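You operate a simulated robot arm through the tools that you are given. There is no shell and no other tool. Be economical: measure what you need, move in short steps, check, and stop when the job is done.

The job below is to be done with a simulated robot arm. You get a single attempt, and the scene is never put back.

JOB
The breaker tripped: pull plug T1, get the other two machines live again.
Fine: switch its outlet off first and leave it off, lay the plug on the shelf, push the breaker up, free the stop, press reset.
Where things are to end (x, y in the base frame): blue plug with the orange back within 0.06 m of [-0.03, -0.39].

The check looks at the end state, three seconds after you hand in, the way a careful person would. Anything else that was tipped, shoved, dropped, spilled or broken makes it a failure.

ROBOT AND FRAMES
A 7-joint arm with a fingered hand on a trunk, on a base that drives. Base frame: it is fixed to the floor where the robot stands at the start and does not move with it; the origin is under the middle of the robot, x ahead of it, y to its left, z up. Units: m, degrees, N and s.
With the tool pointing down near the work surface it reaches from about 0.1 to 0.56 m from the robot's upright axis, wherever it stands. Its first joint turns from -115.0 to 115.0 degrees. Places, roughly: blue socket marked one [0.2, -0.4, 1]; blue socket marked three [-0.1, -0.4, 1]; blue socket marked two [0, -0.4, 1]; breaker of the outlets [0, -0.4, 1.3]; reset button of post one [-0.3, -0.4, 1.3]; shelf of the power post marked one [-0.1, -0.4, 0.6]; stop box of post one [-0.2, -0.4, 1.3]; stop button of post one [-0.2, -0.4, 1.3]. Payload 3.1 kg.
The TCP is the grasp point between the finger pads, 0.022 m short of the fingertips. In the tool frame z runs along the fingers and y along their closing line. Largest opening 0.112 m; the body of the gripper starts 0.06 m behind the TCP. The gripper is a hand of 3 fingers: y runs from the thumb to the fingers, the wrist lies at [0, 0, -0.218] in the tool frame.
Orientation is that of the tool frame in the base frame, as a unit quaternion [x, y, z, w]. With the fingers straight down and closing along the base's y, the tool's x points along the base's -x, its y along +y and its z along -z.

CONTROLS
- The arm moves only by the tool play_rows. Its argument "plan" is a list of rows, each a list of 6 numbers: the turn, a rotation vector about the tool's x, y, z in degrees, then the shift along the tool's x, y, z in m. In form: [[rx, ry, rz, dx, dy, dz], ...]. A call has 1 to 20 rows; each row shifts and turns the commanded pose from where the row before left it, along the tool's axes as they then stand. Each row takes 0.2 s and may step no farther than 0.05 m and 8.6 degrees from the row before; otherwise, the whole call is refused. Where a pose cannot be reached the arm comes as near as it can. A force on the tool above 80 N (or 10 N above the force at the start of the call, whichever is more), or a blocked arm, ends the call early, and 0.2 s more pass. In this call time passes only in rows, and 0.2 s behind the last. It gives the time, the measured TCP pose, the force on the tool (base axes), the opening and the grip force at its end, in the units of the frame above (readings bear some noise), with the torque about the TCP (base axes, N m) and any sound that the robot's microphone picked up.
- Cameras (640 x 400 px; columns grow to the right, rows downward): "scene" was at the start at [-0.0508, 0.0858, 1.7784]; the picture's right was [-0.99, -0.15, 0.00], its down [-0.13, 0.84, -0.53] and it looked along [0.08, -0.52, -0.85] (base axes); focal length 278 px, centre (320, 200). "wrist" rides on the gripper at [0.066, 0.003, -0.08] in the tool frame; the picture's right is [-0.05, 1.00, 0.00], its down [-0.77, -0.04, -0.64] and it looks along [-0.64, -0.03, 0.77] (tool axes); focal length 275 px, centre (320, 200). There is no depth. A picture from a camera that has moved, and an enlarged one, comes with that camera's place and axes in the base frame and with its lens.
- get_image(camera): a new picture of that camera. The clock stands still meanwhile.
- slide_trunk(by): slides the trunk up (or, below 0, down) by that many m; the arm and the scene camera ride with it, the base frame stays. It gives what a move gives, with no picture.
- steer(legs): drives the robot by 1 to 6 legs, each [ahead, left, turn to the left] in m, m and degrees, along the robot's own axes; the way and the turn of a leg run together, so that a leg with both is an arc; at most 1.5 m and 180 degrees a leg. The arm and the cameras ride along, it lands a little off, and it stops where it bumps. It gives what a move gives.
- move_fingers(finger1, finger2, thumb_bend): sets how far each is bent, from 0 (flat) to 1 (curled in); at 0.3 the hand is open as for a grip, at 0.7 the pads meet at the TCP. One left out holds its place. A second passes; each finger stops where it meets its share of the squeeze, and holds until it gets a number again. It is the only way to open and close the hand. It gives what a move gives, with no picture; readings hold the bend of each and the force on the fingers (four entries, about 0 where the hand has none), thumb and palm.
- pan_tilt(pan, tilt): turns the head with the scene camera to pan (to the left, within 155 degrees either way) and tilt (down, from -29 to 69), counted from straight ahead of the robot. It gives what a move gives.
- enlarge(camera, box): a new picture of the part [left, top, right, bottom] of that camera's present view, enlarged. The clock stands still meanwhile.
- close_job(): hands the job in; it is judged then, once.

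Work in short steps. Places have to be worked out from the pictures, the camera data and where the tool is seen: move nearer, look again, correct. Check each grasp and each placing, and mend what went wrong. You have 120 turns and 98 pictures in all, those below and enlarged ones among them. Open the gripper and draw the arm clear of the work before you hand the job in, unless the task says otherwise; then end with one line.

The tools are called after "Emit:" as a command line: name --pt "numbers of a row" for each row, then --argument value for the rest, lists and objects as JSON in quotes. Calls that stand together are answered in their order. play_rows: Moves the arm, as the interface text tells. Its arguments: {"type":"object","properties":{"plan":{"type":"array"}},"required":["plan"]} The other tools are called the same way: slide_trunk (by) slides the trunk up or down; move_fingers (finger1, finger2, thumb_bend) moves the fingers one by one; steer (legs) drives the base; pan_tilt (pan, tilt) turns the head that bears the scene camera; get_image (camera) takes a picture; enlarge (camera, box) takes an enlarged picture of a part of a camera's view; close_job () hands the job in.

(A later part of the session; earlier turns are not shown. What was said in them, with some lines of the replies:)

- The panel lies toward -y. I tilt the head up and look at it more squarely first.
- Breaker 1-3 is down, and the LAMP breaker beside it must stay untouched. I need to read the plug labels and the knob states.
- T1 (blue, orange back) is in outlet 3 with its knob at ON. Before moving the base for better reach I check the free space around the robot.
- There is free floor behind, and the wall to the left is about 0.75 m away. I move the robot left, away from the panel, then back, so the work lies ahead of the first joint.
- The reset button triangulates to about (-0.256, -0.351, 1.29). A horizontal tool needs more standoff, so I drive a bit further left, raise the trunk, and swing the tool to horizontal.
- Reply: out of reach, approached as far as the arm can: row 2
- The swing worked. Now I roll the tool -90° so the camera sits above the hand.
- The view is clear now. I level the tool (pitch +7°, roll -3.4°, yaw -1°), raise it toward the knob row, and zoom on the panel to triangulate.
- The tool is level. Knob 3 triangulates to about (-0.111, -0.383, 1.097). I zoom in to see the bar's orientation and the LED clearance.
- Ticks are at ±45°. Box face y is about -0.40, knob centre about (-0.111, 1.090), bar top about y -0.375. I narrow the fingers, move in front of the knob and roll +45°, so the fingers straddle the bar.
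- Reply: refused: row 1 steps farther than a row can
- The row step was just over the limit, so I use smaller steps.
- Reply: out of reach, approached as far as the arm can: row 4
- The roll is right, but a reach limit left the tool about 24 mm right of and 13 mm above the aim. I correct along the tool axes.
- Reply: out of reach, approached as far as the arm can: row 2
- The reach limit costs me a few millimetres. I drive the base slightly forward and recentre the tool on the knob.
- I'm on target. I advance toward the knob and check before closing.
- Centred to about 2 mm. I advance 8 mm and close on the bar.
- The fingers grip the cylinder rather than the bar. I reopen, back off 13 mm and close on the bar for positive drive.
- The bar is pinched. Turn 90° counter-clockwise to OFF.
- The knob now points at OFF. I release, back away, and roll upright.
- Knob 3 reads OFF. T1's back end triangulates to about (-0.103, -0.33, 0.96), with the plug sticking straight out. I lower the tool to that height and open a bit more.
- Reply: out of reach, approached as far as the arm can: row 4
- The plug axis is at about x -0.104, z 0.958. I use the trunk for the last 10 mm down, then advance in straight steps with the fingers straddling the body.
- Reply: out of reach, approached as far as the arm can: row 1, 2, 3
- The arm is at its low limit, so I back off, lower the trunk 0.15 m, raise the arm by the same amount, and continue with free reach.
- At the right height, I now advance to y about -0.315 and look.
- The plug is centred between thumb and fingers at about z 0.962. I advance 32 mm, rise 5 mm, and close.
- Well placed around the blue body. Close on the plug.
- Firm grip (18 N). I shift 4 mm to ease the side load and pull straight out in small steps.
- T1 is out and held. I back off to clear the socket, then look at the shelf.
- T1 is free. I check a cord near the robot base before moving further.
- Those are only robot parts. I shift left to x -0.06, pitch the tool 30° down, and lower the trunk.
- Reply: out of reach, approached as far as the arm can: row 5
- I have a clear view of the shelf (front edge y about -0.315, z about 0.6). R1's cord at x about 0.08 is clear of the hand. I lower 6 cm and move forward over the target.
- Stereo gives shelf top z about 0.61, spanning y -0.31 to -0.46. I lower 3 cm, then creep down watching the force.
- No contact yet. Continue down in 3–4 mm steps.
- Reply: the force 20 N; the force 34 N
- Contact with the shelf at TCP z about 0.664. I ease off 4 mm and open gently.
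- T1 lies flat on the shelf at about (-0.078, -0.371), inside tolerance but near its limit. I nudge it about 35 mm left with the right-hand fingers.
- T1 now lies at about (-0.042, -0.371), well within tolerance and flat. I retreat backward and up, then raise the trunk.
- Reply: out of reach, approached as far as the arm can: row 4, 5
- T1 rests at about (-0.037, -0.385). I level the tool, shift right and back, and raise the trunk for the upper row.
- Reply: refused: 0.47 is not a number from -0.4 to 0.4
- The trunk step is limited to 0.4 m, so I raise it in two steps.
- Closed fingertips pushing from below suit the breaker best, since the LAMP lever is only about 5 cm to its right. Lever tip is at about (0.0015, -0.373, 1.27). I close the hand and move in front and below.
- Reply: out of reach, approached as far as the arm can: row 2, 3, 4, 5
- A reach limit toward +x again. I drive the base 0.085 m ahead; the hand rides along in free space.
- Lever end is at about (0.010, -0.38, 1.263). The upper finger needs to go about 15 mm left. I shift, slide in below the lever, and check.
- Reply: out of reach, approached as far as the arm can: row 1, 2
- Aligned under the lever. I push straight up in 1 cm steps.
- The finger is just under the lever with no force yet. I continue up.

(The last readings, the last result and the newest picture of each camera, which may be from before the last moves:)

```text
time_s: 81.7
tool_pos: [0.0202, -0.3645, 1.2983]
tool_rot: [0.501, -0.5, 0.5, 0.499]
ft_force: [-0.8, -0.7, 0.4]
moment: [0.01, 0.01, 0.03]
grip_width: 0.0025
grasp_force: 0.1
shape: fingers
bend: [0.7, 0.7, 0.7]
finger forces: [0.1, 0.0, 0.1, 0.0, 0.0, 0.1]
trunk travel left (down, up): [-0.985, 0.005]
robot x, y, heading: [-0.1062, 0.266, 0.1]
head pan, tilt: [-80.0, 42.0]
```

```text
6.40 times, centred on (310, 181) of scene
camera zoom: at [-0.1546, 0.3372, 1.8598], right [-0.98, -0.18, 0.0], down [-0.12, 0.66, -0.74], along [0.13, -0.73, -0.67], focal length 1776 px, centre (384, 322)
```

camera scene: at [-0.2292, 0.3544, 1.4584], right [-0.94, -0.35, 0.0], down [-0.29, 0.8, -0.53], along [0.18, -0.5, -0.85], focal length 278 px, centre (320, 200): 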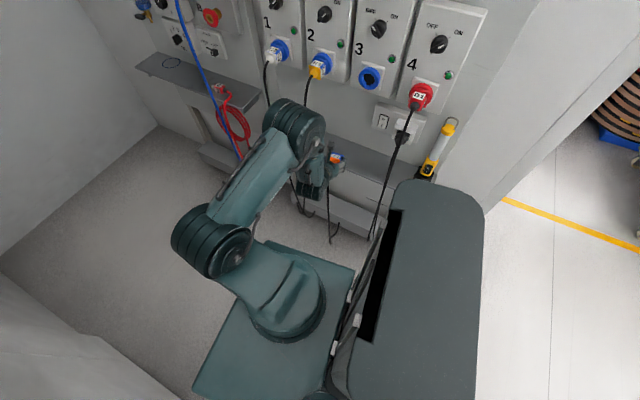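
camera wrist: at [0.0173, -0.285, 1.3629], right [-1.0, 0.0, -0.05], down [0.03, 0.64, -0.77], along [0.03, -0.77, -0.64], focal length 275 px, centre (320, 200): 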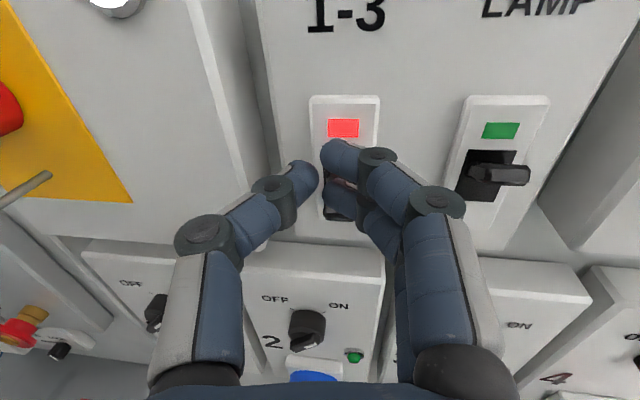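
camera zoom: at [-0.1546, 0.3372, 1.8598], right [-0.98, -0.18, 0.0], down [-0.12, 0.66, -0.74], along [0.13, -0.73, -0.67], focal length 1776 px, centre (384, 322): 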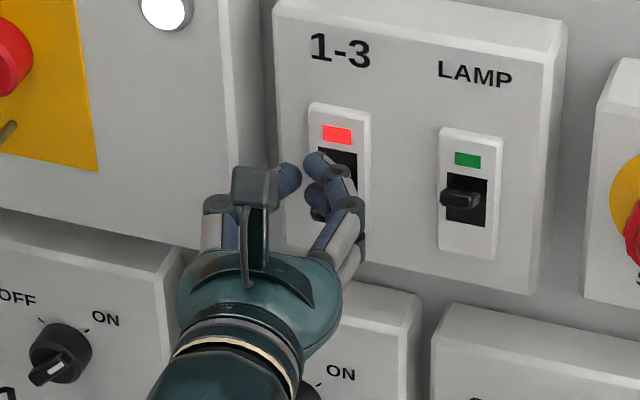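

No force and the lever is still down, so the fingertip passed in front of it. I go back below and advance deeper in small steps to find the face.

Emit:
play_rows --pt "0 0 0 -0.02 0 -0.005" --pt "0 0 0 -0.02 0 0" --pt "0 0 0 -0.023 0 0" --pt "0 0 0 0 0 0.009" --pt "0 0 0 0 0 0.004" --pt "0 0 0 0 0 0.004" --pt "0 0 0 0 0 0"

Emit:
get_image --camera "wrist"

Emit:
enlarge --camera "scene" --box '[280, 165, 330, 196]'

```text
time_s: 83.3
tool_pos: [0.0205, -0.3771, 1.2346]
tool_rot: [0.501, -0.5, 0.5, 0.499]
ft_force: [0.3, 0.0, -0.1]
moment: [0.0, 0.02, 0.0]
grip_width: 0.0026
grasp_force: 0.1
shape: fingers
bend: [0.7, 0.7, 0.7]
finger forces: [0.0, 0.1, 0.0, 0.1, 0.1, 0.1]
trunk travel left (down, up): [-0.985, 0.005]
robot x, y, heading: [-0.1075, 0.2664, 0.1]
head pan, tilt: [-80.0, 42.0]
```

```text
35 pictures are left
camera wrist: at [0.0173, -0.2965, 1.3001], right [-1.0, 0.0, -0.05], down [0.03, 0.64, -0.77], along [0.03, -0.77, -0.64], focal length 275 px, centre (320, 200)
```

wrist: 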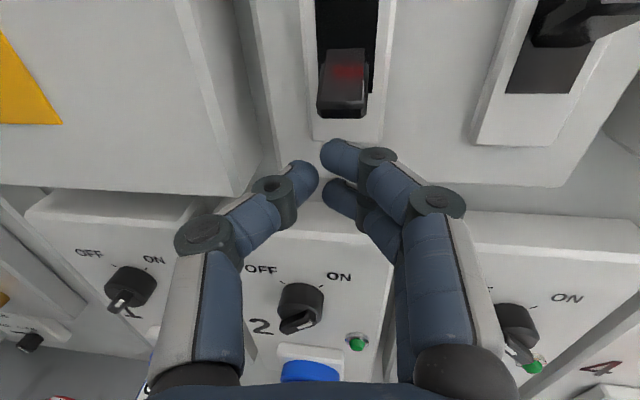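

```text
12.80 times, centred on (305, 180) of scene
camera zoom: at [-0.1546, 0.3374, 1.8598], right [-0.98, -0.18, 0.0], down [-0.12, 0.66, -0.74], along [0.13, -0.73, -0.67], focal length 3552 px, centre (512, 450)
```

zoom: 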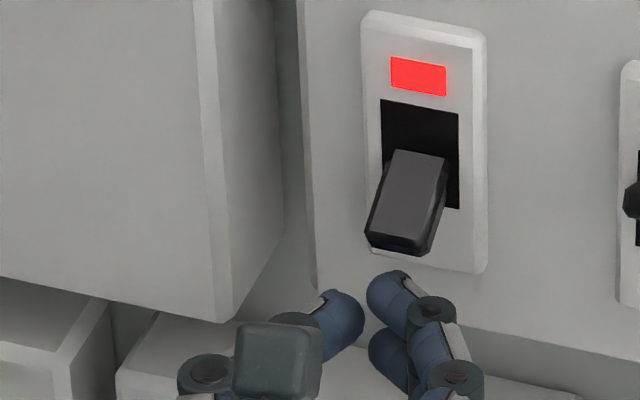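

The lever end triangulates deeper than assumed, at about y -0.405, z 1.255. I drop 6 mm and advance 26 mm more in small steps.

Emit:
play_rows --pt "0 0 0 -0.008 0 0" --pt "0 0 0 0 0 0.006" --pt "0 0 0 0 0 0.005" --pt "0 0 0 0 0 0.005" --pt "0 0 0 0 0 0.005" --pt "0 0 0 0 0 0.004" --pt "0 0 0 0 0 0"

Emit:
get_image --camera "wrist"

```text
time_s: 84.9
tool_pos: [0.0204, -0.4003, 1.2269]
tool_rot: [0.501, -0.5, 0.501, 0.498]
ft_force: [-1.0, 7.6, -1.8]
moment: [0.04, 0.01, -0.06]
grip_width: 0.0015
grasp_force: 3.7
shape: fingers
bend: [0.71, 0.71, 0.7]
finger forces: [3.7, 3.8, 0.0, 0.0, 0.1, 0.1]
trunk travel left (down, up): [-0.985, 0.005]
robot x, y, heading: [-0.1082, 0.2646, 0.4]
head pan, tilt: [-80.0, 42.0]
```

```text
33 pictures are left
camera wrist: at [0.0161, -0.3197, 1.2926], right [-1.0, 0.0, -0.05], down [0.04, 0.64, -0.77], along [0.03, -0.77, -0.64], focal length 275 px, centre (320, 200)
```

wrist: 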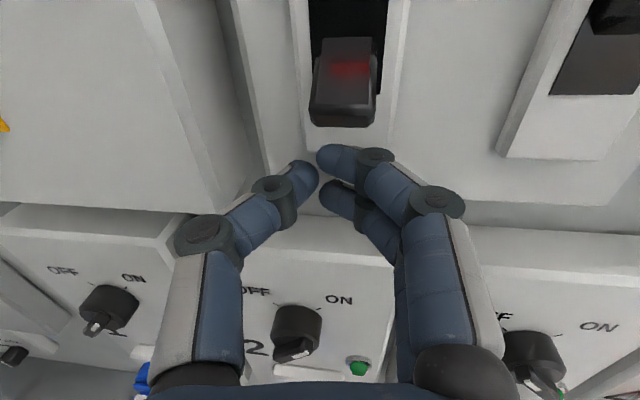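

The box face is touched at TCP y -0.400. I back off 6 mm and push up.

Emit:
play_rows --pt "0 0 0 0 0 -0.007" --pt "0 0 0 0.008 0 0" --pt "0 0 0 0.008 0 0" --pt "0 0 0 0.008 0 0" --pt "0 0 0 0.008 0 0" --pt "0 0 0 0 0 0"

Emit:
get_image --camera "wrist"

```text
time_s: 86.3
tool_pos: [0.0197, -0.3948, 1.2583]
tool_rot: [0.501, -0.5, 0.5, 0.499]
ft_force: [-1.0, 1.2, -1.1]
moment: [0.0, -0.03, -0.05]
grip_width: 0.0028
grasp_force: 1.3
shape: fingers
bend: [0.7, 0.7, 0.7]
finger forces: [1.9, 0.0, 0.0, 0.1, 0.0, 0.0]
trunk travel left (down, up): [-0.985, 0.005]
robot x, y, heading: [-0.1053, 0.2664, 0.4]
head pan, tilt: [-80.0, 42.0]
```

```text
32 pictures are left
camera wrist: at [0.0174, -0.3147, 1.3244], right [-1.0, 0.0, -0.05], down [0.03, 0.64, -0.77], along [0.03, -0.77, -0.64], focal length 275 px, centre (320, 200)
```

wrist: 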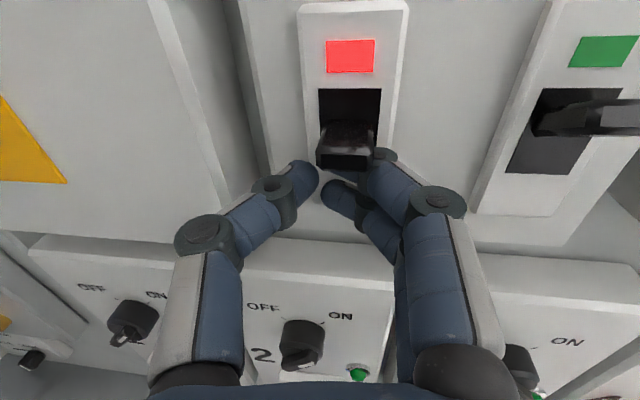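

The lever rides up on the finger. I keep pushing.

Emit:
play_rows --pt "0 0 0 0.008 0 0" --pt "0 0 0 0.008 0 0" --pt "0 0 0 0.008 0 0" --pt "0 0 0 0.006 0 0" --pt "0 0 0 0 0 0"

Emit:
get_image --camera "wrist"

```text
time_s: 87.5
tool_pos: [0.0202, -0.395, 1.2657]
tool_rot: [-0.511, 0.515, -0.487, -0.487]
ft_force: [-5.8, 23.3, -67.1]
moment: [0.65, -0.45, -0.26]
grip_width: 0.0015
grasp_force: 34.7
shape: fingers
bend: [0.73, 0.7, 0.7]
finger forces: [68.7, 0.1, 0.0, 0.0, 0.0, 0.0]
trunk travel left (down, up): [-0.985, 0.005]
robot x, y, heading: [-0.1079, 0.2656, 0.1]
head pan, tilt: [-80.0, 42.0]
```

```text
31 pictures are left
camera wrist: at [0.0165, -0.3192, 1.3354], right [-1.0, 0.01, -0.05], down [0.04, 0.68, -0.74], along [0.03, -0.74, -0.67], focal length 275 px, centre (320, 200)
```

wrist: 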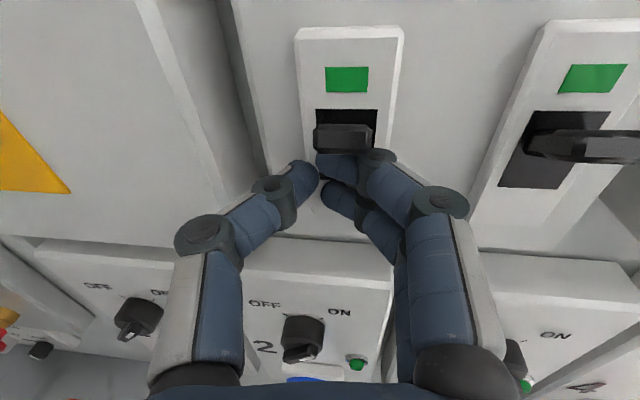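

The flag is green, so the breaker has latched at its upper stop. I drop the finger and back away.

Emit:
play_rows --pt "0 0 0 -0.015 0 0" --pt "0 0 0 -0.02 0 0" --pt "0 0 0 -0.01 0 -0.02" --pt "0 0 0 0 0 -0.04" --pt "0 0 0 0 0 -0.04" --pt "0 0 0 0 0 -0.02" --pt "0 0 0 0 0 0"

Emit:
steer --legs '[[-0.19, 0, 0]]'

Emit:
get_image --camera "wrist"

Emit:
enlarge --camera "scene" --box '[240, 80, 400, 180]'

```text
time_s: 88.9
tool_pos: [0.0318, -0.3176, 1.346]
tool_rot: [0.47, -0.45, 0.539, 0.535]
ft_force: [0.8, 0.4, -0.3]
moment: [-0.01, -0.03, -0.04]
grip_width: 0.0026
grasp_force: 0.1
shape: fingers
bend: [0.7, 0.7, 0.7]
finger forces: [0.0, 0.0, 0.0, 0.0, 0.0, 0.1]
out of reach, approached as far as the arm can: row 6
trunk travel left (down, up): [-0.985, 0.005]
robot x, y, heading: [-0.1088, 0.2687, 0.2]
head pan, tilt: [-80.0, 42.0]
stopped in row 7: the arm was blocked; the commanded pose is now the measured one
```

```text
time_s: 90.5
tool_pos: [-0.1577, -0.3152, 1.3469]
tool_rot: [0.469, -0.449, 0.54, 0.536]
ft_force: [-1.1, -0.9, -0.6]
moment: [-0.04, 0.0, 0.04]
grip_width: 0.0024
grasp_force: 0.0
shape: fingers
bend: [0.7, 0.7, 0.7]
finger forces: [0.0, 0.1, 0.0, 0.0, 0.1, 0.0]
trunk travel left (down, up): [-0.985, 0.005]
robot x, y, heading: [-0.2935, 0.2667, 0.1]
head pan, tilt: [-80.0, 42.0]
```

```text
30 pictures are left
camera wrist: at [-0.1613, -0.2266, 1.3985], right [-1.0, -0.03, -0.03], down [0.01, 0.51, -0.86], along [0.04, -0.86, -0.51], focal length 275 px, centre (320, 200)
```

wrist: 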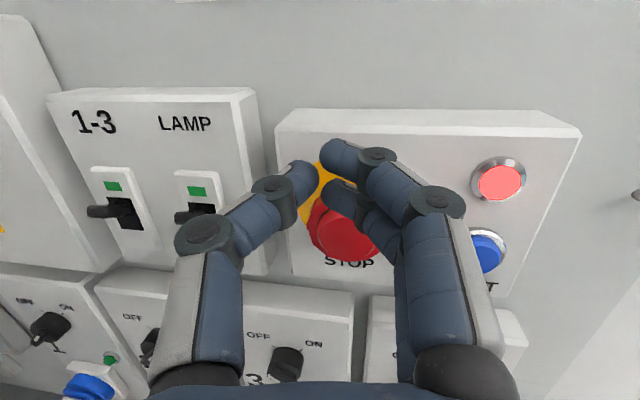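

```text
4.00 times, centred on (320, 130) of scene
camera zoom: at [-0.3425, 0.3365, 1.8599], right [-0.98, -0.18, 0.0], down [-0.12, 0.66, -0.74], along [0.13, -0.73, -0.67], focal length 1110 px, centre (320, 480)
```

zoom: 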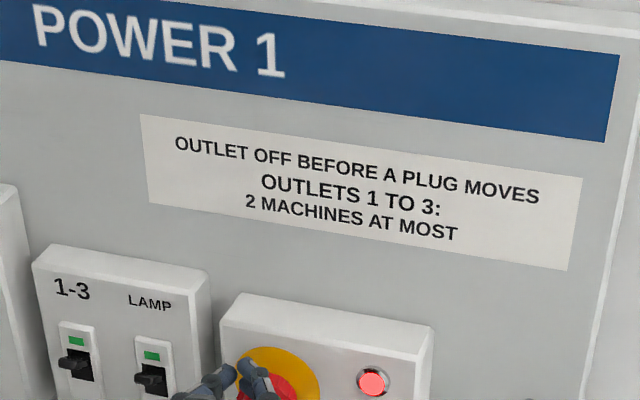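

Both breakers show green. The last retreat ran into a joint limit and left the arm slightly high and pitched, though clear of everything. I back off a little and re-level carefully.

Emit:
play_rows --pt "0 0 0 0 0 -0.02" --pt "0 0 0 0 0 -0.02" --pt "-1.4 -4.5 1 0 0 0" --pt "0 -4.5 0 0 0 0" --pt "0 0 0 0 0 0"

Emit:
get_image --camera "wrist"

```text
time_s: 91.7
tool_pos: [-0.1651, -0.3186, 1.3398]
tool_rot: [-0.5, 0.501, -0.5, -0.499]
ft_force: [1.0, 0.3, -0.1]
moment: [0.0, 0.0, -0.02]
grip_width: 0.0024
grasp_force: 0.1
shape: fingers
bend: [0.7, 0.7, 0.7]
finger forces: [0.0, 0.1, 0.0, 0.0, 0.1, 0.1]
out of reach, approached as far as the arm can: row 1, 2, 3
trunk travel left (down, up): [-0.985, 0.005]
robot x, y, heading: [-0.2962, 0.2651, 0.2]
head pan, tilt: [-80.0, 42.0]
```

```text
28 pictures are left
camera wrist: at [-0.1669, -0.2384, 1.4051], right [-1.0, 0.0, -0.05], down [0.04, 0.64, -0.77], along [0.03, -0.77, -0.64], focal length 275 px, centre (320, 200)
```

wrist: 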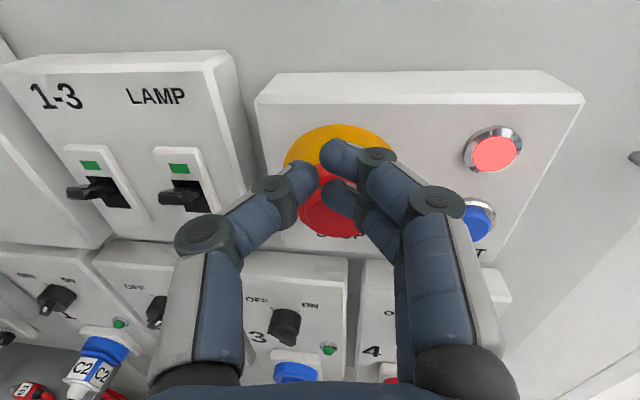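

The tool is level but the arm won't retreat further here. I drive the base 0.07 m left, away from the panel, and look at the stop button.

Emit:
steer --legs '[[0, 0.07, 0]]'

Emit:
move_fingers --finger1 0.4 --finger2 0.4 --thumb_bend 0.4

Emit:
get_image --camera "wrist"

Emit:
enlarge --camera "wrist" --box '[240, 80, 400, 180]'

```text
time_s: 92.7
tool_pos: [-0.1631, -0.2514, 1.3388]
tool_rot: [-0.5, 0.501, -0.501, -0.498]
ft_force: [-0.1, 0.2, 0.2]
moment: [0.01, 0.0, 0.01]
grip_width: 0.0024
grasp_force: 0.0
shape: fingers
bend: [0.7, 0.7, 0.7]
finger forces: [0.0, 0.0, 0.0, 0.0, 0.0, 0.0]
trunk travel left (down, up): [-0.985, 0.005]
robot x, y, heading: [-0.2946, 0.3348, -0.1]
head pan, tilt: [-80.0, 42.0]
```

```text
time_s: 93.7
tool_pos: [-0.164, -0.2504, 1.3404]
tool_rot: [-0.499, 0.501, -0.5, -0.499]
ft_force: [-0.8, -0.1, 1.3]
moment: [0.01, 0.01, -0.01]
grip_width: 0.0831
grasp_force: 0.0
shape: fingers
bend: [0.4, 0.4, 0.4]
finger forces: [0.1, 0.0, 0.1, 0.1, 0.1, 0.0]
trunk travel left (down, up): [-0.985, 0.005]
robot x, y, heading: [-0.2952, 0.3348, 0.1]
head pan, tilt: [-80.0, 42.0]
```

```text
27 pictures are left
camera wrist: at [-0.1671, -0.17, 1.4053], right [-1.0, 0.0, -0.05], down [0.04, 0.64, -0.77], along [0.03, -0.77, -0.64], focal length 275 px, centre (320, 200)
```

wrist: 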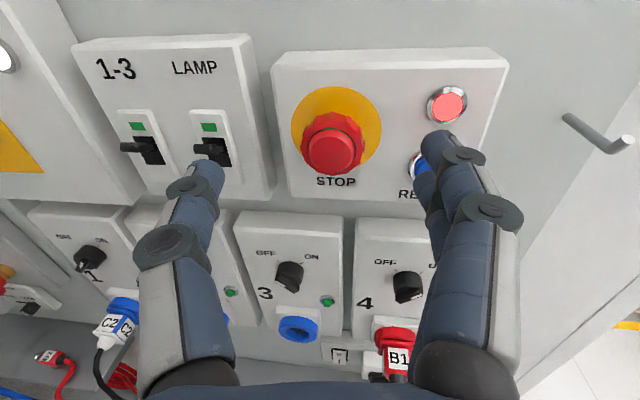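

```text
4.00 times, centred on (320, 130) of wrist
camera zoom: at [-0.1671, -0.17, 1.4053], right [-1.0, 0.0, -0.05], down [0.04, 0.64, -0.77], along [0.03, -0.77, -0.64], focal length 1101 px, centre (320, 480)
```

zoom: 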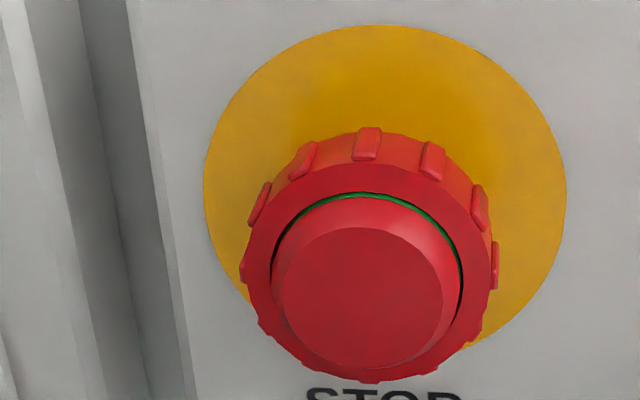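

This is a twist-release mushroom with a ribbed ring, at about (-0.172, y -0.36…-0.41, z 1.293). I centre on it and approach.

Emit:
play_rows --pt "0 0 0 -0.024 0.004 0" --pt "0 0 0 -0.023 0.004 0" --pt "0 0 0 0 0 0.03" --pt "0 0 0 0 0 0.03" --pt "0 0 0 0 0 0.015" --pt "0 0 0 0 0 0"

Emit:
get_image --camera "wrist"

```text
time_s: 95.1
tool_pos: [-0.1707, -0.3258, 1.2922]
tool_rot: [0.5, -0.501, 0.501, 0.499]
ft_force: [0.1, 0.0, 0.6]
moment: [-0.04, -0.01, -0.02]
grip_width: 0.0831
grasp_force: 0.1
shape: fingers
bend: [0.4, 0.4, 0.4]
finger forces: [0.0, 0.0, 0.0, 0.0, 0.1, 0.1]
trunk travel left (down, up): [-0.985, 0.005]
robot x, y, heading: [-0.2959, 0.333, 0.5]
head pan, tilt: [-80.0, 42.0]
```

```text
25 pictures are left
camera wrist: at [-0.1736, -0.2443, 1.3581], right [-1.0, 0.0, -0.05], down [0.04, 0.64, -0.77], along [0.03, -0.77, -0.64], focal length 275 px, centre (320, 200)
```

wrist: 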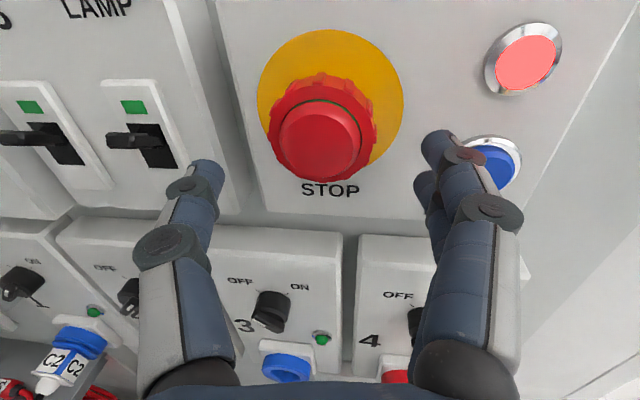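

The cap is at about (-0.170, -0.355, 1.297). I raise 4 mm and advance with the fingers straddling the ring.

Emit:
play_rows --pt "0 0 0 0.004 0 0.012" --pt "0 0 0 0 0 0.012" --pt "0 0 0 0 0 0.012" --pt "0 0 0 0 0 0.008" --pt "0 0 0 0 0 0"

Emit:
get_image --camera "wrist"

```text
time_s: 96.3
tool_pos: [-0.1666, -0.3558, 1.3021]
tool_rot: [0.498, -0.499, 0.501, 0.501]
ft_force: [13.3, 53.8, -14.0]
moment: [0.44, -0.83, -2.92]
grip_width: 0.0897
grasp_force: 27.9
shape: fingers
bend: [0.39, 0.4, 0.4]
finger forces: [24.3, 31.7, 0.1, 0.0, 0.0, 0.0]
trunk travel left (down, up): [-0.985, 0.005]
robot x, y, heading: [-0.2948, 0.3338, 0.3]
head pan, tilt: [-80.0, 42.0]
```

```text
24 pictures are left
camera wrist: at [-0.1696, -0.2745, 1.3669], right [-1.0, 0.0, -0.05], down [0.04, 0.63, -0.77], along [0.03, -0.78, -0.63], focal length 275 px, centre (320, 200)
```

wrist: 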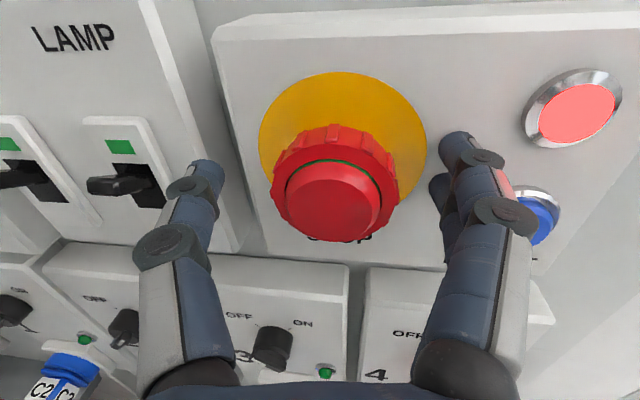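

The right fingertips touch the box face (54 N). I back off about 24 mm in command and recentre 5 mm right and 3 mm down before closing.

Emit:
play_rows --pt "0 0 0 0 0 -0.014" --pt "0 0 0 -0.003 0.005 -0.01" --pt "0 0 0 0 0 0"

Emit:
move_fingers --finger1 0.7 --finger2 0.7 --thumb_bend 0.7

Emit:
get_image --camera "wrist"

```text
time_s: 97.1
tool_pos: [-0.1775, -0.3436, 1.2943]
tool_rot: [0.499, -0.5, 0.501, 0.5]
ft_force: [0.5, 0.5, 0.3]
moment: [-0.01, 0.02, -0.01]
grip_width: 0.0834
grasp_force: 0.1
shape: fingers
bend: [0.4, 0.4, 0.4]
finger forces: [0.0, 0.1, 0.1, 0.0, 0.1, 0.1]
trunk travel left (down, up): [-0.985, 0.005]
robot x, y, heading: [-0.2973, 0.3328, 0.3]
head pan, tilt: [-80.0, 42.0]
```

```text
time_s: 98.1
tool_pos: [-0.175, -0.3438, 1.2941]
tool_rot: [-0.5, 0.501, -0.5, -0.499]
ft_force: [4.8, -4.0, 1.4]
moment: [-0.04, 0.04, -0.05]
grip_width: 0.0422
grasp_force: 15.2
shape: fingers
bend: [0.57, 0.62, 0.59]
finger forces: [8.8, 4.3, 0.0, 0.1, 18.3, 0.1]
trunk travel left (down, up): [-0.985, 0.005]
robot x, y, heading: [-0.2987, 0.3382, 0.2]
head pan, tilt: [-80.0, 42.0]
```

```text
23 pictures are left
camera wrist: at [-0.1788, -0.2648, 1.3593], right [-1.0, 0.0, -0.05], down [0.04, 0.64, -0.77], along [0.03, -0.77, -0.64], focal length 275 px, centre (320, 200)
```

wrist: 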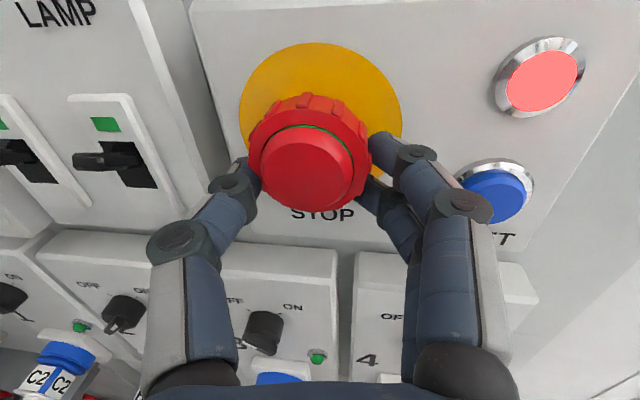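

I have a grip, but slightly low. I reopen a bit, recentre, advance 4 mm, and re-grip the ring.

Emit:
move_fingers --finger1 0.48 --finger2 0.48 --thumb_bend 0.48

Emit:
play_rows --pt "0 0 0 0.007 -0.004 0" --pt "0 0 0 0 0 0.005" --pt "0 0 0 0 0 0"

Emit:
move_fingers --finger1 0.72 --finger2 0.72 --thumb_bend 0.72

Emit:
get_image --camera "wrist"

```text
time_s: 99.1
tool_pos: [-0.1784, -0.3437, 1.2948]
tool_rot: [-0.499, 0.501, -0.501, -0.499]
ft_force: [-0.7, 0.8, -0.5]
moment: [0.01, -0.02, 0.0]
grip_width: 0.0608
grasp_force: 0.0
shape: fingers
bend: [0.48, 0.48, 0.48]
finger forces: [0.0, 0.1, 0.0, 0.1, 0.1, 0.1]
trunk travel left (down, up): [-0.985, 0.005]
robot x, y, heading: [-0.2975, 0.3331, 0.4]
head pan, tilt: [-80.0, 42.0]
```

```text
time_s: 99.9
tool_pos: [-0.1735, -0.3506, 1.3024]
tool_rot: [0.499, -0.501, 0.501, 0.499]
ft_force: [0.0, 0.1, 0.3]
moment: [0.0, 0.0, -0.01]
grip_width: 0.0603
grasp_force: 0.1
shape: fingers
bend: [0.48, 0.48, 0.48]
finger forces: [0.0, 0.0, 0.0, 0.0, 0.0, 0.0]
trunk travel left (down, up): [-0.985, 0.005]
robot x, y, heading: [-0.3, 0.3361, -0.1]
head pan, tilt: [-80.0, 42.0]
```

```text
time_s: 100.9
tool_pos: [-0.174, -0.3506, 1.3017]
tool_rot: [-0.499, 0.501, -0.501, -0.499]
ft_force: [-0.2, -5.1, 4.6]
moment: [-0.12, -0.02, 0.08]
grip_width: 0.0404
grasp_force: 20.2
shape: fingers
bend: [0.59, 0.58, 0.61]
finger forces: [10.7, 9.9, 0.0, 0.0, 19.8, 0.0]
trunk travel left (down, up): [-0.985, 0.005]
robot x, y, heading: [-0.2943, 0.33, 0.2]
head pan, tilt: [-80.0, 42.0]
```

```text
22 pictures are left
camera wrist: at [-0.1764, -0.2701, 1.367], right [-1.0, 0.0, -0.05], down [0.04, 0.64, -0.77], along [0.03, -0.77, -0.63], focal length 275 px, centre (320, 200)
```

wrist: 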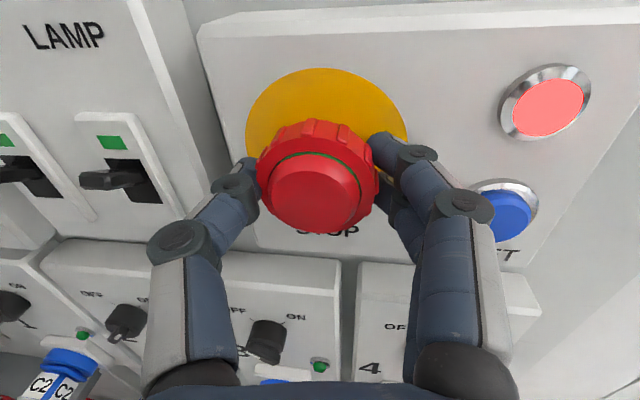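

The grip is balanced (10.7 / 9.9 / 19.8 N). I twist clockwise in steps.

Emit:
play_rows --pt "0 0 7 0 0 0" --pt "0 0 7 0 0 0" --pt "0 0 7 0 0 0" --pt "0 0 7 0 0 0" --pt "0 0 7 0 0 0" --pt "0 0 0 0 0 0"

Emit:
get_image --camera "wrist"

```text
time_s: 102.3
tool_pos: [-0.175, -0.35, 1.3014]
tool_rot: [-0.324, 0.629, -0.627, -0.326]
ft_force: [-1.0, -5.3, 7.0]
moment: [-0.28, 0.01, 0.13]
grip_width: 0.0404
grasp_force: 19.1
shape: fingers
bend: [0.59, 0.58, 0.61]
finger forces: [10.1, 8.1, 0.0, 0.0, 20.4, 0.0]
trunk travel left (down, up): [-0.985, 0.005]
robot x, y, heading: [-0.2955, 0.3366, 0.1]
head pan, tilt: [-80.0, 42.0]
```

```text
21 pictures are left
camera wrist: at [-0.2142, -0.2697, 1.3522], right [-0.79, 0.0, -0.62], down [0.48, 0.64, -0.61], along [0.39, -0.77, -0.5], focal length 275 px, centre (320, 200)
```

wrist: 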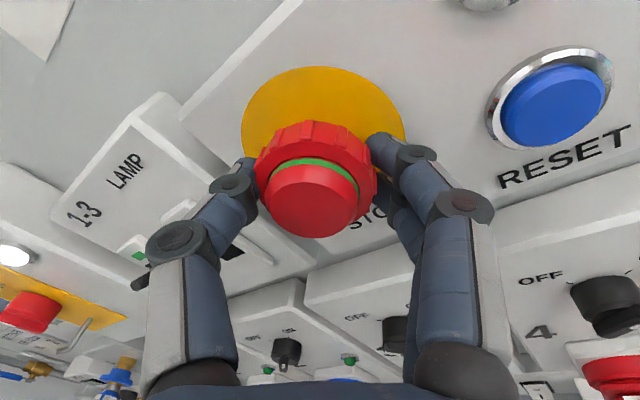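

The cap popped out and the green band is showing: the stop is free. I open, ease back 3 cm and roll upright.

Emit:
move_fingers --finger1 0.4 --finger2 0.4 --thumb_bend 0.4

Emit:
play_rows --pt "0 0 0 0 0 -0.02" --pt "0 0 0 0 0 -0.02" --pt "0 0 0 0 0 -0.02" --pt "0 0 0 0 0 0"

Emit:
play_rows --pt "0 0 -7 0 0 0" --pt "0 0 -7 0 0 0" --pt "0 0 -7 0 0 0" --pt "0 0 -7 0 0 0" --pt "0 0 -7 0 0 0" --pt "0 0 0 0 0 0"

Emit:
get_image --camera "wrist"

```text
time_s: 103.3
tool_pos: [-0.1732, -0.3487, 1.3004]
tool_rot: [-0.326, 0.628, -0.627, -0.326]
ft_force: [-0.1, 0.4, -0.6]
moment: [0.05, 0.01, -0.03]
grip_width: 0.083
grasp_force: 0.0
shape: fingers
bend: [0.4, 0.4, 0.4]
finger forces: [0.0, 0.1, 0.0, 0.0, 0.1, 0.1]
trunk travel left (down, up): [-0.985, 0.005]
robot x, y, heading: [-0.3, 0.3341, 0.2]
head pan, tilt: [-80.0, 42.0]
```

```text
time_s: 104.3
tool_pos: [-0.1718, -0.2888, 1.3009]
tool_rot: [-0.325, 0.629, -0.627, -0.326]
ft_force: [-0.1, 0.2, 0.5]
moment: [-0.01, -0.01, -0.01]
grip_width: 0.083
grasp_force: 0.1
shape: fingers
bend: [0.4, 0.4, 0.4]
finger forces: [0.1, 0.0, 0.1, 0.0, 0.0, 0.0]
trunk travel left (down, up): [-0.985, 0.005]
robot x, y, heading: [-0.2986, 0.337, 0.3]
head pan, tilt: [-80.0, 42.0]
```

```text
time_s: 105.7
tool_pos: [-0.1731, -0.2884, 1.3011]
tool_rot: [-0.5, 0.501, -0.5, -0.5]
ft_force: [-0.2, -0.2, 0.0]
moment: [0.01, 0.0, -0.02]
grip_width: 0.0831
grasp_force: 0.1
shape: fingers
bend: [0.4, 0.4, 0.4]
finger forces: [0.0, 0.0, 0.0, 0.0, 0.1, 0.1]
trunk travel left (down, up): [-0.985, 0.005]
robot x, y, heading: [-0.3013, 0.3353, 0.4]
head pan, tilt: [-80.0, 42.0]
```

```text
20 pictures are left
camera wrist: at [-0.1757, -0.2094, 1.3665], right [-1.0, 0.0, -0.05], down [0.04, 0.64, -0.77], along [0.03, -0.77, -0.64], focal length 275 px, centre (320, 200)
```

wrist: 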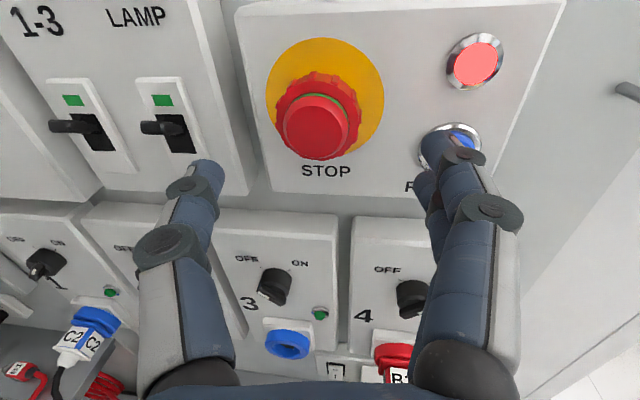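

The stop is out. Reset triangulates to about (-0.252, -0.351, 1.286). I close the hand and move in front of it, biased slightly right, away from the stop.

Emit:
move_fingers --finger1 0.7 --finger2 0.7 --thumb_bend 0.7

Emit:
play_rows --pt "0 0 0 0 0.03 0" --pt "0 0 0 0 0.03 0" --pt "0 0 0 -0.013 0.022 0" --pt "0 0 0 0 0 0"

Emit:
get_image --camera "wrist"

```text
time_s: 106.7
tool_pos: [-0.1739, -0.2892, 1.3018]
tool_rot: [-0.499, 0.501, -0.5, -0.5]
ft_force: [0.0, -0.2, 1.1]
moment: [-0.02, 0.04, -0.03]
grip_width: 0.0029
grasp_force: 0.0
shape: fingers
bend: [0.7, 0.7, 0.7]
finger forces: [0.1, 0.0, 0.0, 0.0, 0.0, 0.0]
trunk travel left (down, up): [-0.985, 0.005]
robot x, y, heading: [-0.2956, 0.3358, 0.0]
head pan, tilt: [-80.0, 42.0]
```

```text
time_s: 107.7
tool_pos: [-0.2543, -0.2888, 1.2907]
tool_rot: [-0.499, 0.501, -0.501, -0.499]
ft_force: [-0.6, -0.3, 0.1]
moment: [0.0, -0.01, -0.02]
grip_width: 0.0028
grasp_force: 0.2
shape: fingers
bend: [0.7, 0.7, 0.7]
finger forces: [0.0, 0.0, 0.0, 0.1, 0.1, 0.1]
trunk travel left (down, up): [-0.985, 0.005]
robot x, y, heading: [-0.3007, 0.3325, 0.6]
head pan, tilt: [-80.0, 42.0]
```

```text
19 pictures are left
camera wrist: at [-0.2577, -0.2092, 1.355], right [-1.0, 0.0, -0.05], down [0.04, 0.64, -0.77], along [0.03, -0.77, -0.64], focal length 275 px, centre (320, 200)
```

wrist: 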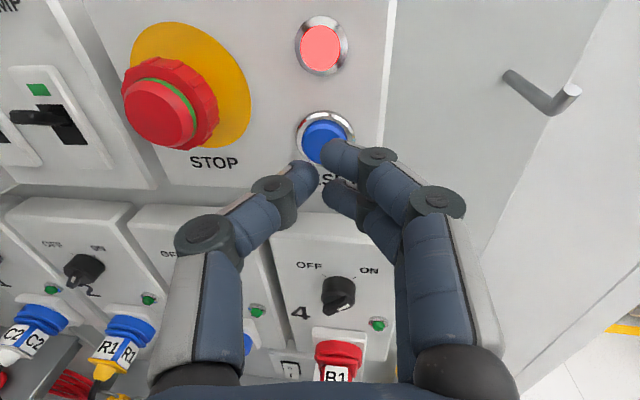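

The green band on the stop is clearly visible. Projecting the fingertips forward, they would land about 1 cm high. I lower 10 mm and advance slowly to press.

Emit:
play_rows --pt "0 0 0 -0.01 0 0" --pt "0 0 0 0 0 0.01" --pt "0 0 0 0 0 0.01" --pt "0 0 0 0 0 0.008" --pt "0 0 0 0 0 0.006" --pt "0 0 0 0 0 0"

Emit:
get_image --camera "wrist"

```text
time_s: 109.1
tool_pos: [-0.2549, -0.3221, 1.2783]
tool_rot: [-0.499, 0.501, -0.5, -0.5]
ft_force: [-0.1, -0.2, 0.8]
moment: [-0.02, 0.0, 0.01]
grip_width: 0.0025
grasp_force: 0.0
shape: fingers
bend: [0.7, 0.7, 0.7]
finger forces: [0.0, 0.0, 0.0, 0.1, 0.1, 0.0]
trunk travel left (down, up): [-0.985, 0.005]
robot x, y, heading: [-0.298, 0.3365, 0.4]
head pan, tilt: [-80.0, 42.0]
```

```text
18 pictures are left
camera wrist: at [-0.2577, -0.2424, 1.3436], right [-1.0, 0.0, -0.05], down [0.04, 0.64, -0.77], along [0.03, -0.77, -0.64], focal length 275 px, centre (320, 200)
```

wrist: 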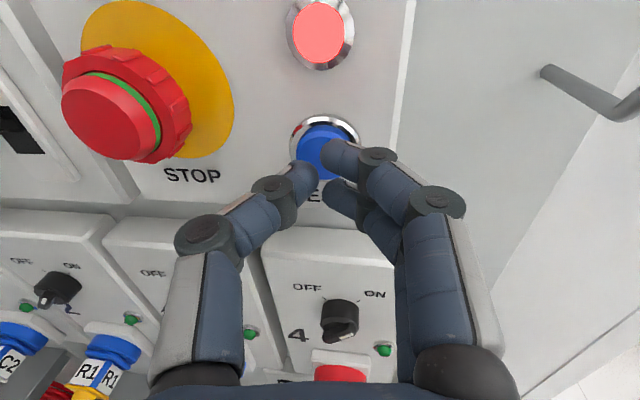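

Well aligned. I continue in 5 mm steps until contact.

Emit:
play_rows --pt "0 0 0 0 0 0.006" --pt "0 0 0 0 0 0.006" --pt "0 0 0 0 0 0.006" --pt "0 0 0 0 0 0.004" --pt "0 0 0 0 0 0"

Emit:
get_image --camera "wrist"

```text
time_s: 110.3
tool_pos: [-0.2553, -0.3422, 1.279]
tool_rot: [-0.499, 0.501, -0.5, -0.5]
ft_force: [-0.9, 6.4, -0.4]
moment: [0.04, 0.03, 0.0]
grip_width: 0.0016
grasp_force: 2.2
shape: fingers
bend: [0.71, 0.71, 0.7]
finger forces: [2.7, 2.8, 0.1, 0.1, 0.0, 0.1]
trunk travel left (down, up): [-0.985, 0.005]
robot x, y, heading: [-0.2982, 0.3349, 0.4]
head pan, tilt: [-80.0, 42.0]
heard: click
```

```text
17 pictures are left
camera wrist: at [-0.2586, -0.2634, 1.3441], right [-1.0, 0.0, -0.05], down [0.04, 0.64, -0.77], along [0.03, -0.77, -0.63], focal length 275 px, centre (320, 200)
```

wrist: 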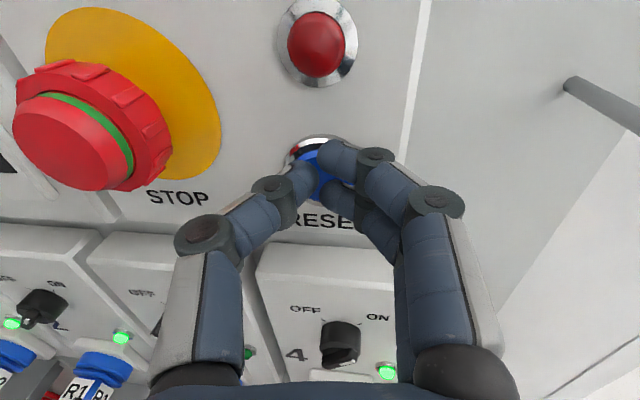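

Click: the red lamp went out, and outlets 1, 2 and 4 are lit while 3 is dark. I retreat gently and drive the base away from the panel.

Emit:
play_rows --pt "0 0 0 0 0 -0.01" --pt "0 0 0 0 0 -0.02" --pt "0 0 0 0 0 -0.02" --pt "0 0 0 0 0 0"

Emit:
steer --legs '[[0, 0.06, 0]]'

Emit:
move_fingers --finger1 0.3 --finger2 0.3 --thumb_bend 0.3

Emit:
pan_tilt --pan -70 --tilt 45

Emit:
get_image --camera "scene"

Emit:
enlarge --camera "scene" --box '[210, 120, 370, 220]'

```text
time_s: 111.3
tool_pos: [-0.2548, -0.2956, 1.2781]
tool_rot: [-0.499, 0.502, -0.5, -0.499]
ft_force: [0.8, -1.5, 0.1]
moment: [0.01, -0.02, -0.02]
grip_width: 0.0021
grasp_force: 0.1
shape: fingers
bend: [0.7, 0.7, 0.7]
finger forces: [0.0, 0.1, 0.0, 0.1, 0.0, 0.0]
trunk travel left (down, up): [-0.985, 0.005]
robot x, y, heading: [-0.2968, 0.3374, 0.1]
head pan, tilt: [-80.0, 42.0]
```

```text
time_s: 112.2
tool_pos: [-0.2551, -0.2357, 1.277]
tool_rot: [-0.5, 0.501, -0.5, -0.499]
ft_force: [0.4, -0.1, 0.4]
moment: [0.0, 0.02, 0.02]
grip_width: 0.0023
grasp_force: 0.0
shape: fingers
bend: [0.7, 0.7, 0.7]
finger forces: [0.1, 0.0, 0.1, 0.0, 0.0, 0.0]
trunk travel left (down, up): [-0.985, 0.005]
robot x, y, heading: [-0.2955, 0.3906, 0.3]
head pan, tilt: [-80.0, 42.0]
```

```text
time_s: 113.2
tool_pos: [-0.2553, -0.2355, 1.2781]
tool_rot: [-0.499, 0.502, -0.5, -0.499]
ft_force: [-0.6, 0.5, 0.0]
moment: [-0.03, 0.0, 0.01]
grip_width: 0.1112
grasp_force: 0.1
shape: fingers
bend: [0.3, 0.3, 0.3]
finger forces: [0.1, 0.1, 0.0, 0.1, 0.0, 0.1]
trunk travel left (down, up): [-0.985, 0.005]
robot x, y, heading: [-0.2976, 0.3913, 0.4]
head pan, tilt: [-80.0, 42.0]
```

```text
time_s: 114.0
tool_pos: [-0.2553, -0.2348, 1.2786]
tool_rot: [-0.499, 0.502, -0.501, -0.499]
ft_force: [-0.8, 0.1, 0.1]
moment: [0.01, 0.0, 0.01]
grip_width: 0.1109
grasp_force: 0.0
shape: fingers
bend: [0.3, 0.3, 0.3]
finger forces: [0.1, 0.1, 0.0, 0.0, 0.1, 0.0]
trunk travel left (down, up): [-0.985, 0.005]
robot x, y, heading: [-0.2947, 0.391, 0.2]
head pan, tilt: [-70.0, 45.0]
```

```text
16 pictures are left
camera scene: at [-0.3312, 0.4714, 1.8555], right [-0.94, -0.34, 0.0], down [-0.24, 0.66, -0.71], along [0.24, -0.66, -0.71], focal length 278 px, centre (320, 200)
```

scene: 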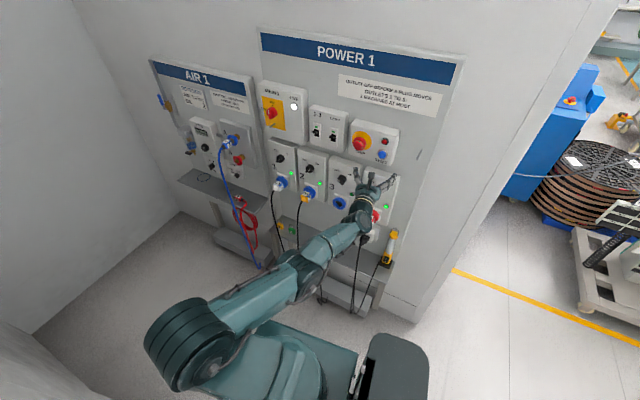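

```text
4.00 times, centred on (290, 170) of scene
camera zoom: at [-0.3312, 0.4714, 1.8555], right [-0.94, -0.34, 0.0], down [-0.24, 0.66, -0.71], along [0.24, -0.66, -0.71], focal length 1110 px, centre (440, 320)
```

zoom: 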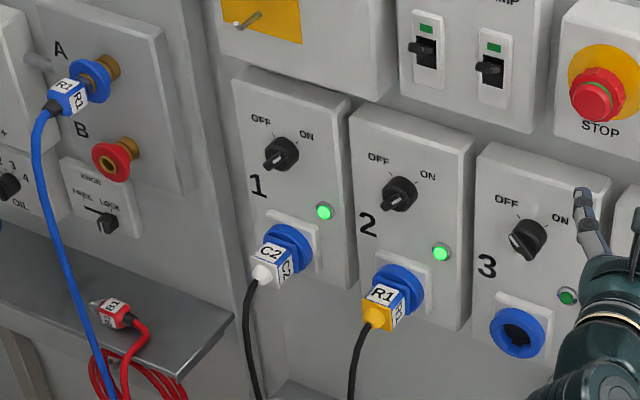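

All states look right. I drive back to get the arm clear and check that T1 is still on the shelf.

Emit:
steer --legs '[[-0.3, 0, 0]]'

Emit:
pan_tilt --pan -55 --tilt 48

Emit:
get_image --camera "scene"

Emit:
get_image --camera "wrist"

```text
time_s: 116.0
tool_pos: [-0.5435, -0.2357, 1.2795]
tool_rot: [0.5, -0.501, 0.502, 0.498]
ft_force: [-0.5, -0.8, 0.1]
moment: [-0.01, -0.03, -0.01]
grip_width: 0.1113
grasp_force: 0.1
shape: fingers
bend: [0.3, 0.3, 0.3]
finger forces: [0.0, 0.0, 0.1, 0.1, 0.0, 0.0]
trunk travel left (down, up): [-0.985, 0.005]
robot x, y, heading: [-0.5902, 0.394, 0.4]
head pan, tilt: [-70.0, 45.0]
```

```text
time_s: 116.7
tool_pos: [-0.5457, -0.236, 1.2793]
tool_rot: [0.5, -0.5, 0.501, 0.499]
ft_force: [-0.4, 0.5, -0.3]
moment: [0.01, -0.02, 0.04]
grip_width: 0.111
grasp_force: 0.1
shape: fingers
bend: [0.3, 0.3, 0.3]
finger forces: [0.0, 0.0, 0.0, 0.0, 0.0, 0.0]
trunk travel left (down, up): [-0.985, 0.005]
robot x, y, heading: [-0.5894, 0.3951, 0.7]
head pan, tilt: [-55.0, 48.0]
```

```text
14 pictures are left
camera scene: at [-0.6076, 0.4813, 1.8513], right [-0.81, -0.58, 0.0], down [-0.43, 0.61, -0.67], along [0.39, -0.55, -0.74], focal length 278 px, centre (320, 200)
```

scene: 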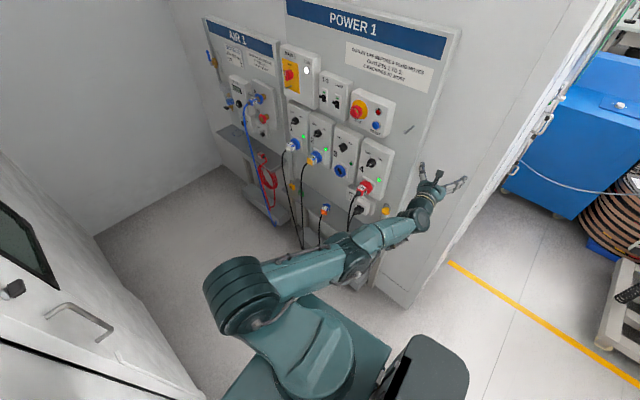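

```text
13 pictures are left
camera wrist: at [-0.5487, -0.1555, 1.3442], right [-1.0, 0.0, -0.05], down [0.04, 0.64, -0.77], along [0.04, -0.77, -0.64], focal length 275 px, centre (320, 200)
```

wrist: 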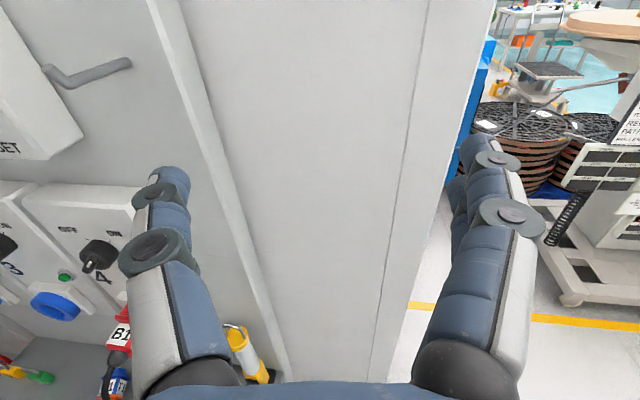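

The arm is clear. One final zoom on the panel and the shelf.

Emit:
enlarge --camera "scene" --box '[270, 70, 430, 170]'

Emit:
enlarge --camera "scene" --box '[270, 150, 398, 230]'

```text
4.00 times, centred on (350, 120) of scene
camera zoom: at [-0.6076, 0.4813, 1.8513], right [-0.81, -0.58, 0.0], down [-0.43, 0.61, -0.67], along [0.39, -0.55, -0.74], focal length 1110 px, centre (200, 520)
```

zoom: 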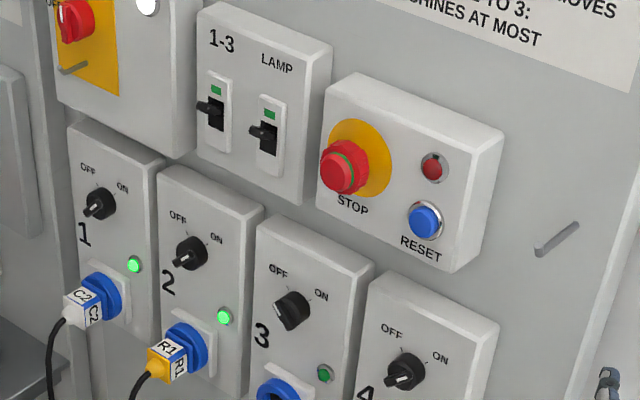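

```text
5.00 times, centred on (334, 190) of scene
camera zoom: at [-0.6076, 0.4813, 1.8513], right [-0.81, -0.58, 0.0], down [-0.43, 0.61, -0.67], along [0.39, -0.55, -0.74], focal length 1388 px, centre (250, 250)
```

zoom: 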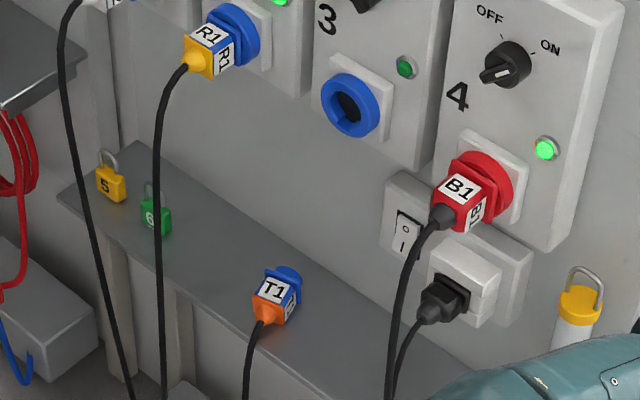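

Everything is in the wanted state: outlet 3 off, T1 on the shelf, breaker up, stop free, and outlets 1, 2 and 4 live. The hand is open and clear, so I hand in.

Emit:
close_job

```text
The job is handed in.
```

Outlet 3 is off and stays off, and plug T1 lies on the shelf at about (-0.04, -0.385), roughly 1 cm from the target. The breaker is up, the stop is free, reset is pressed, and the lamps at the other two machines' outlets (1 and 2) are green again.
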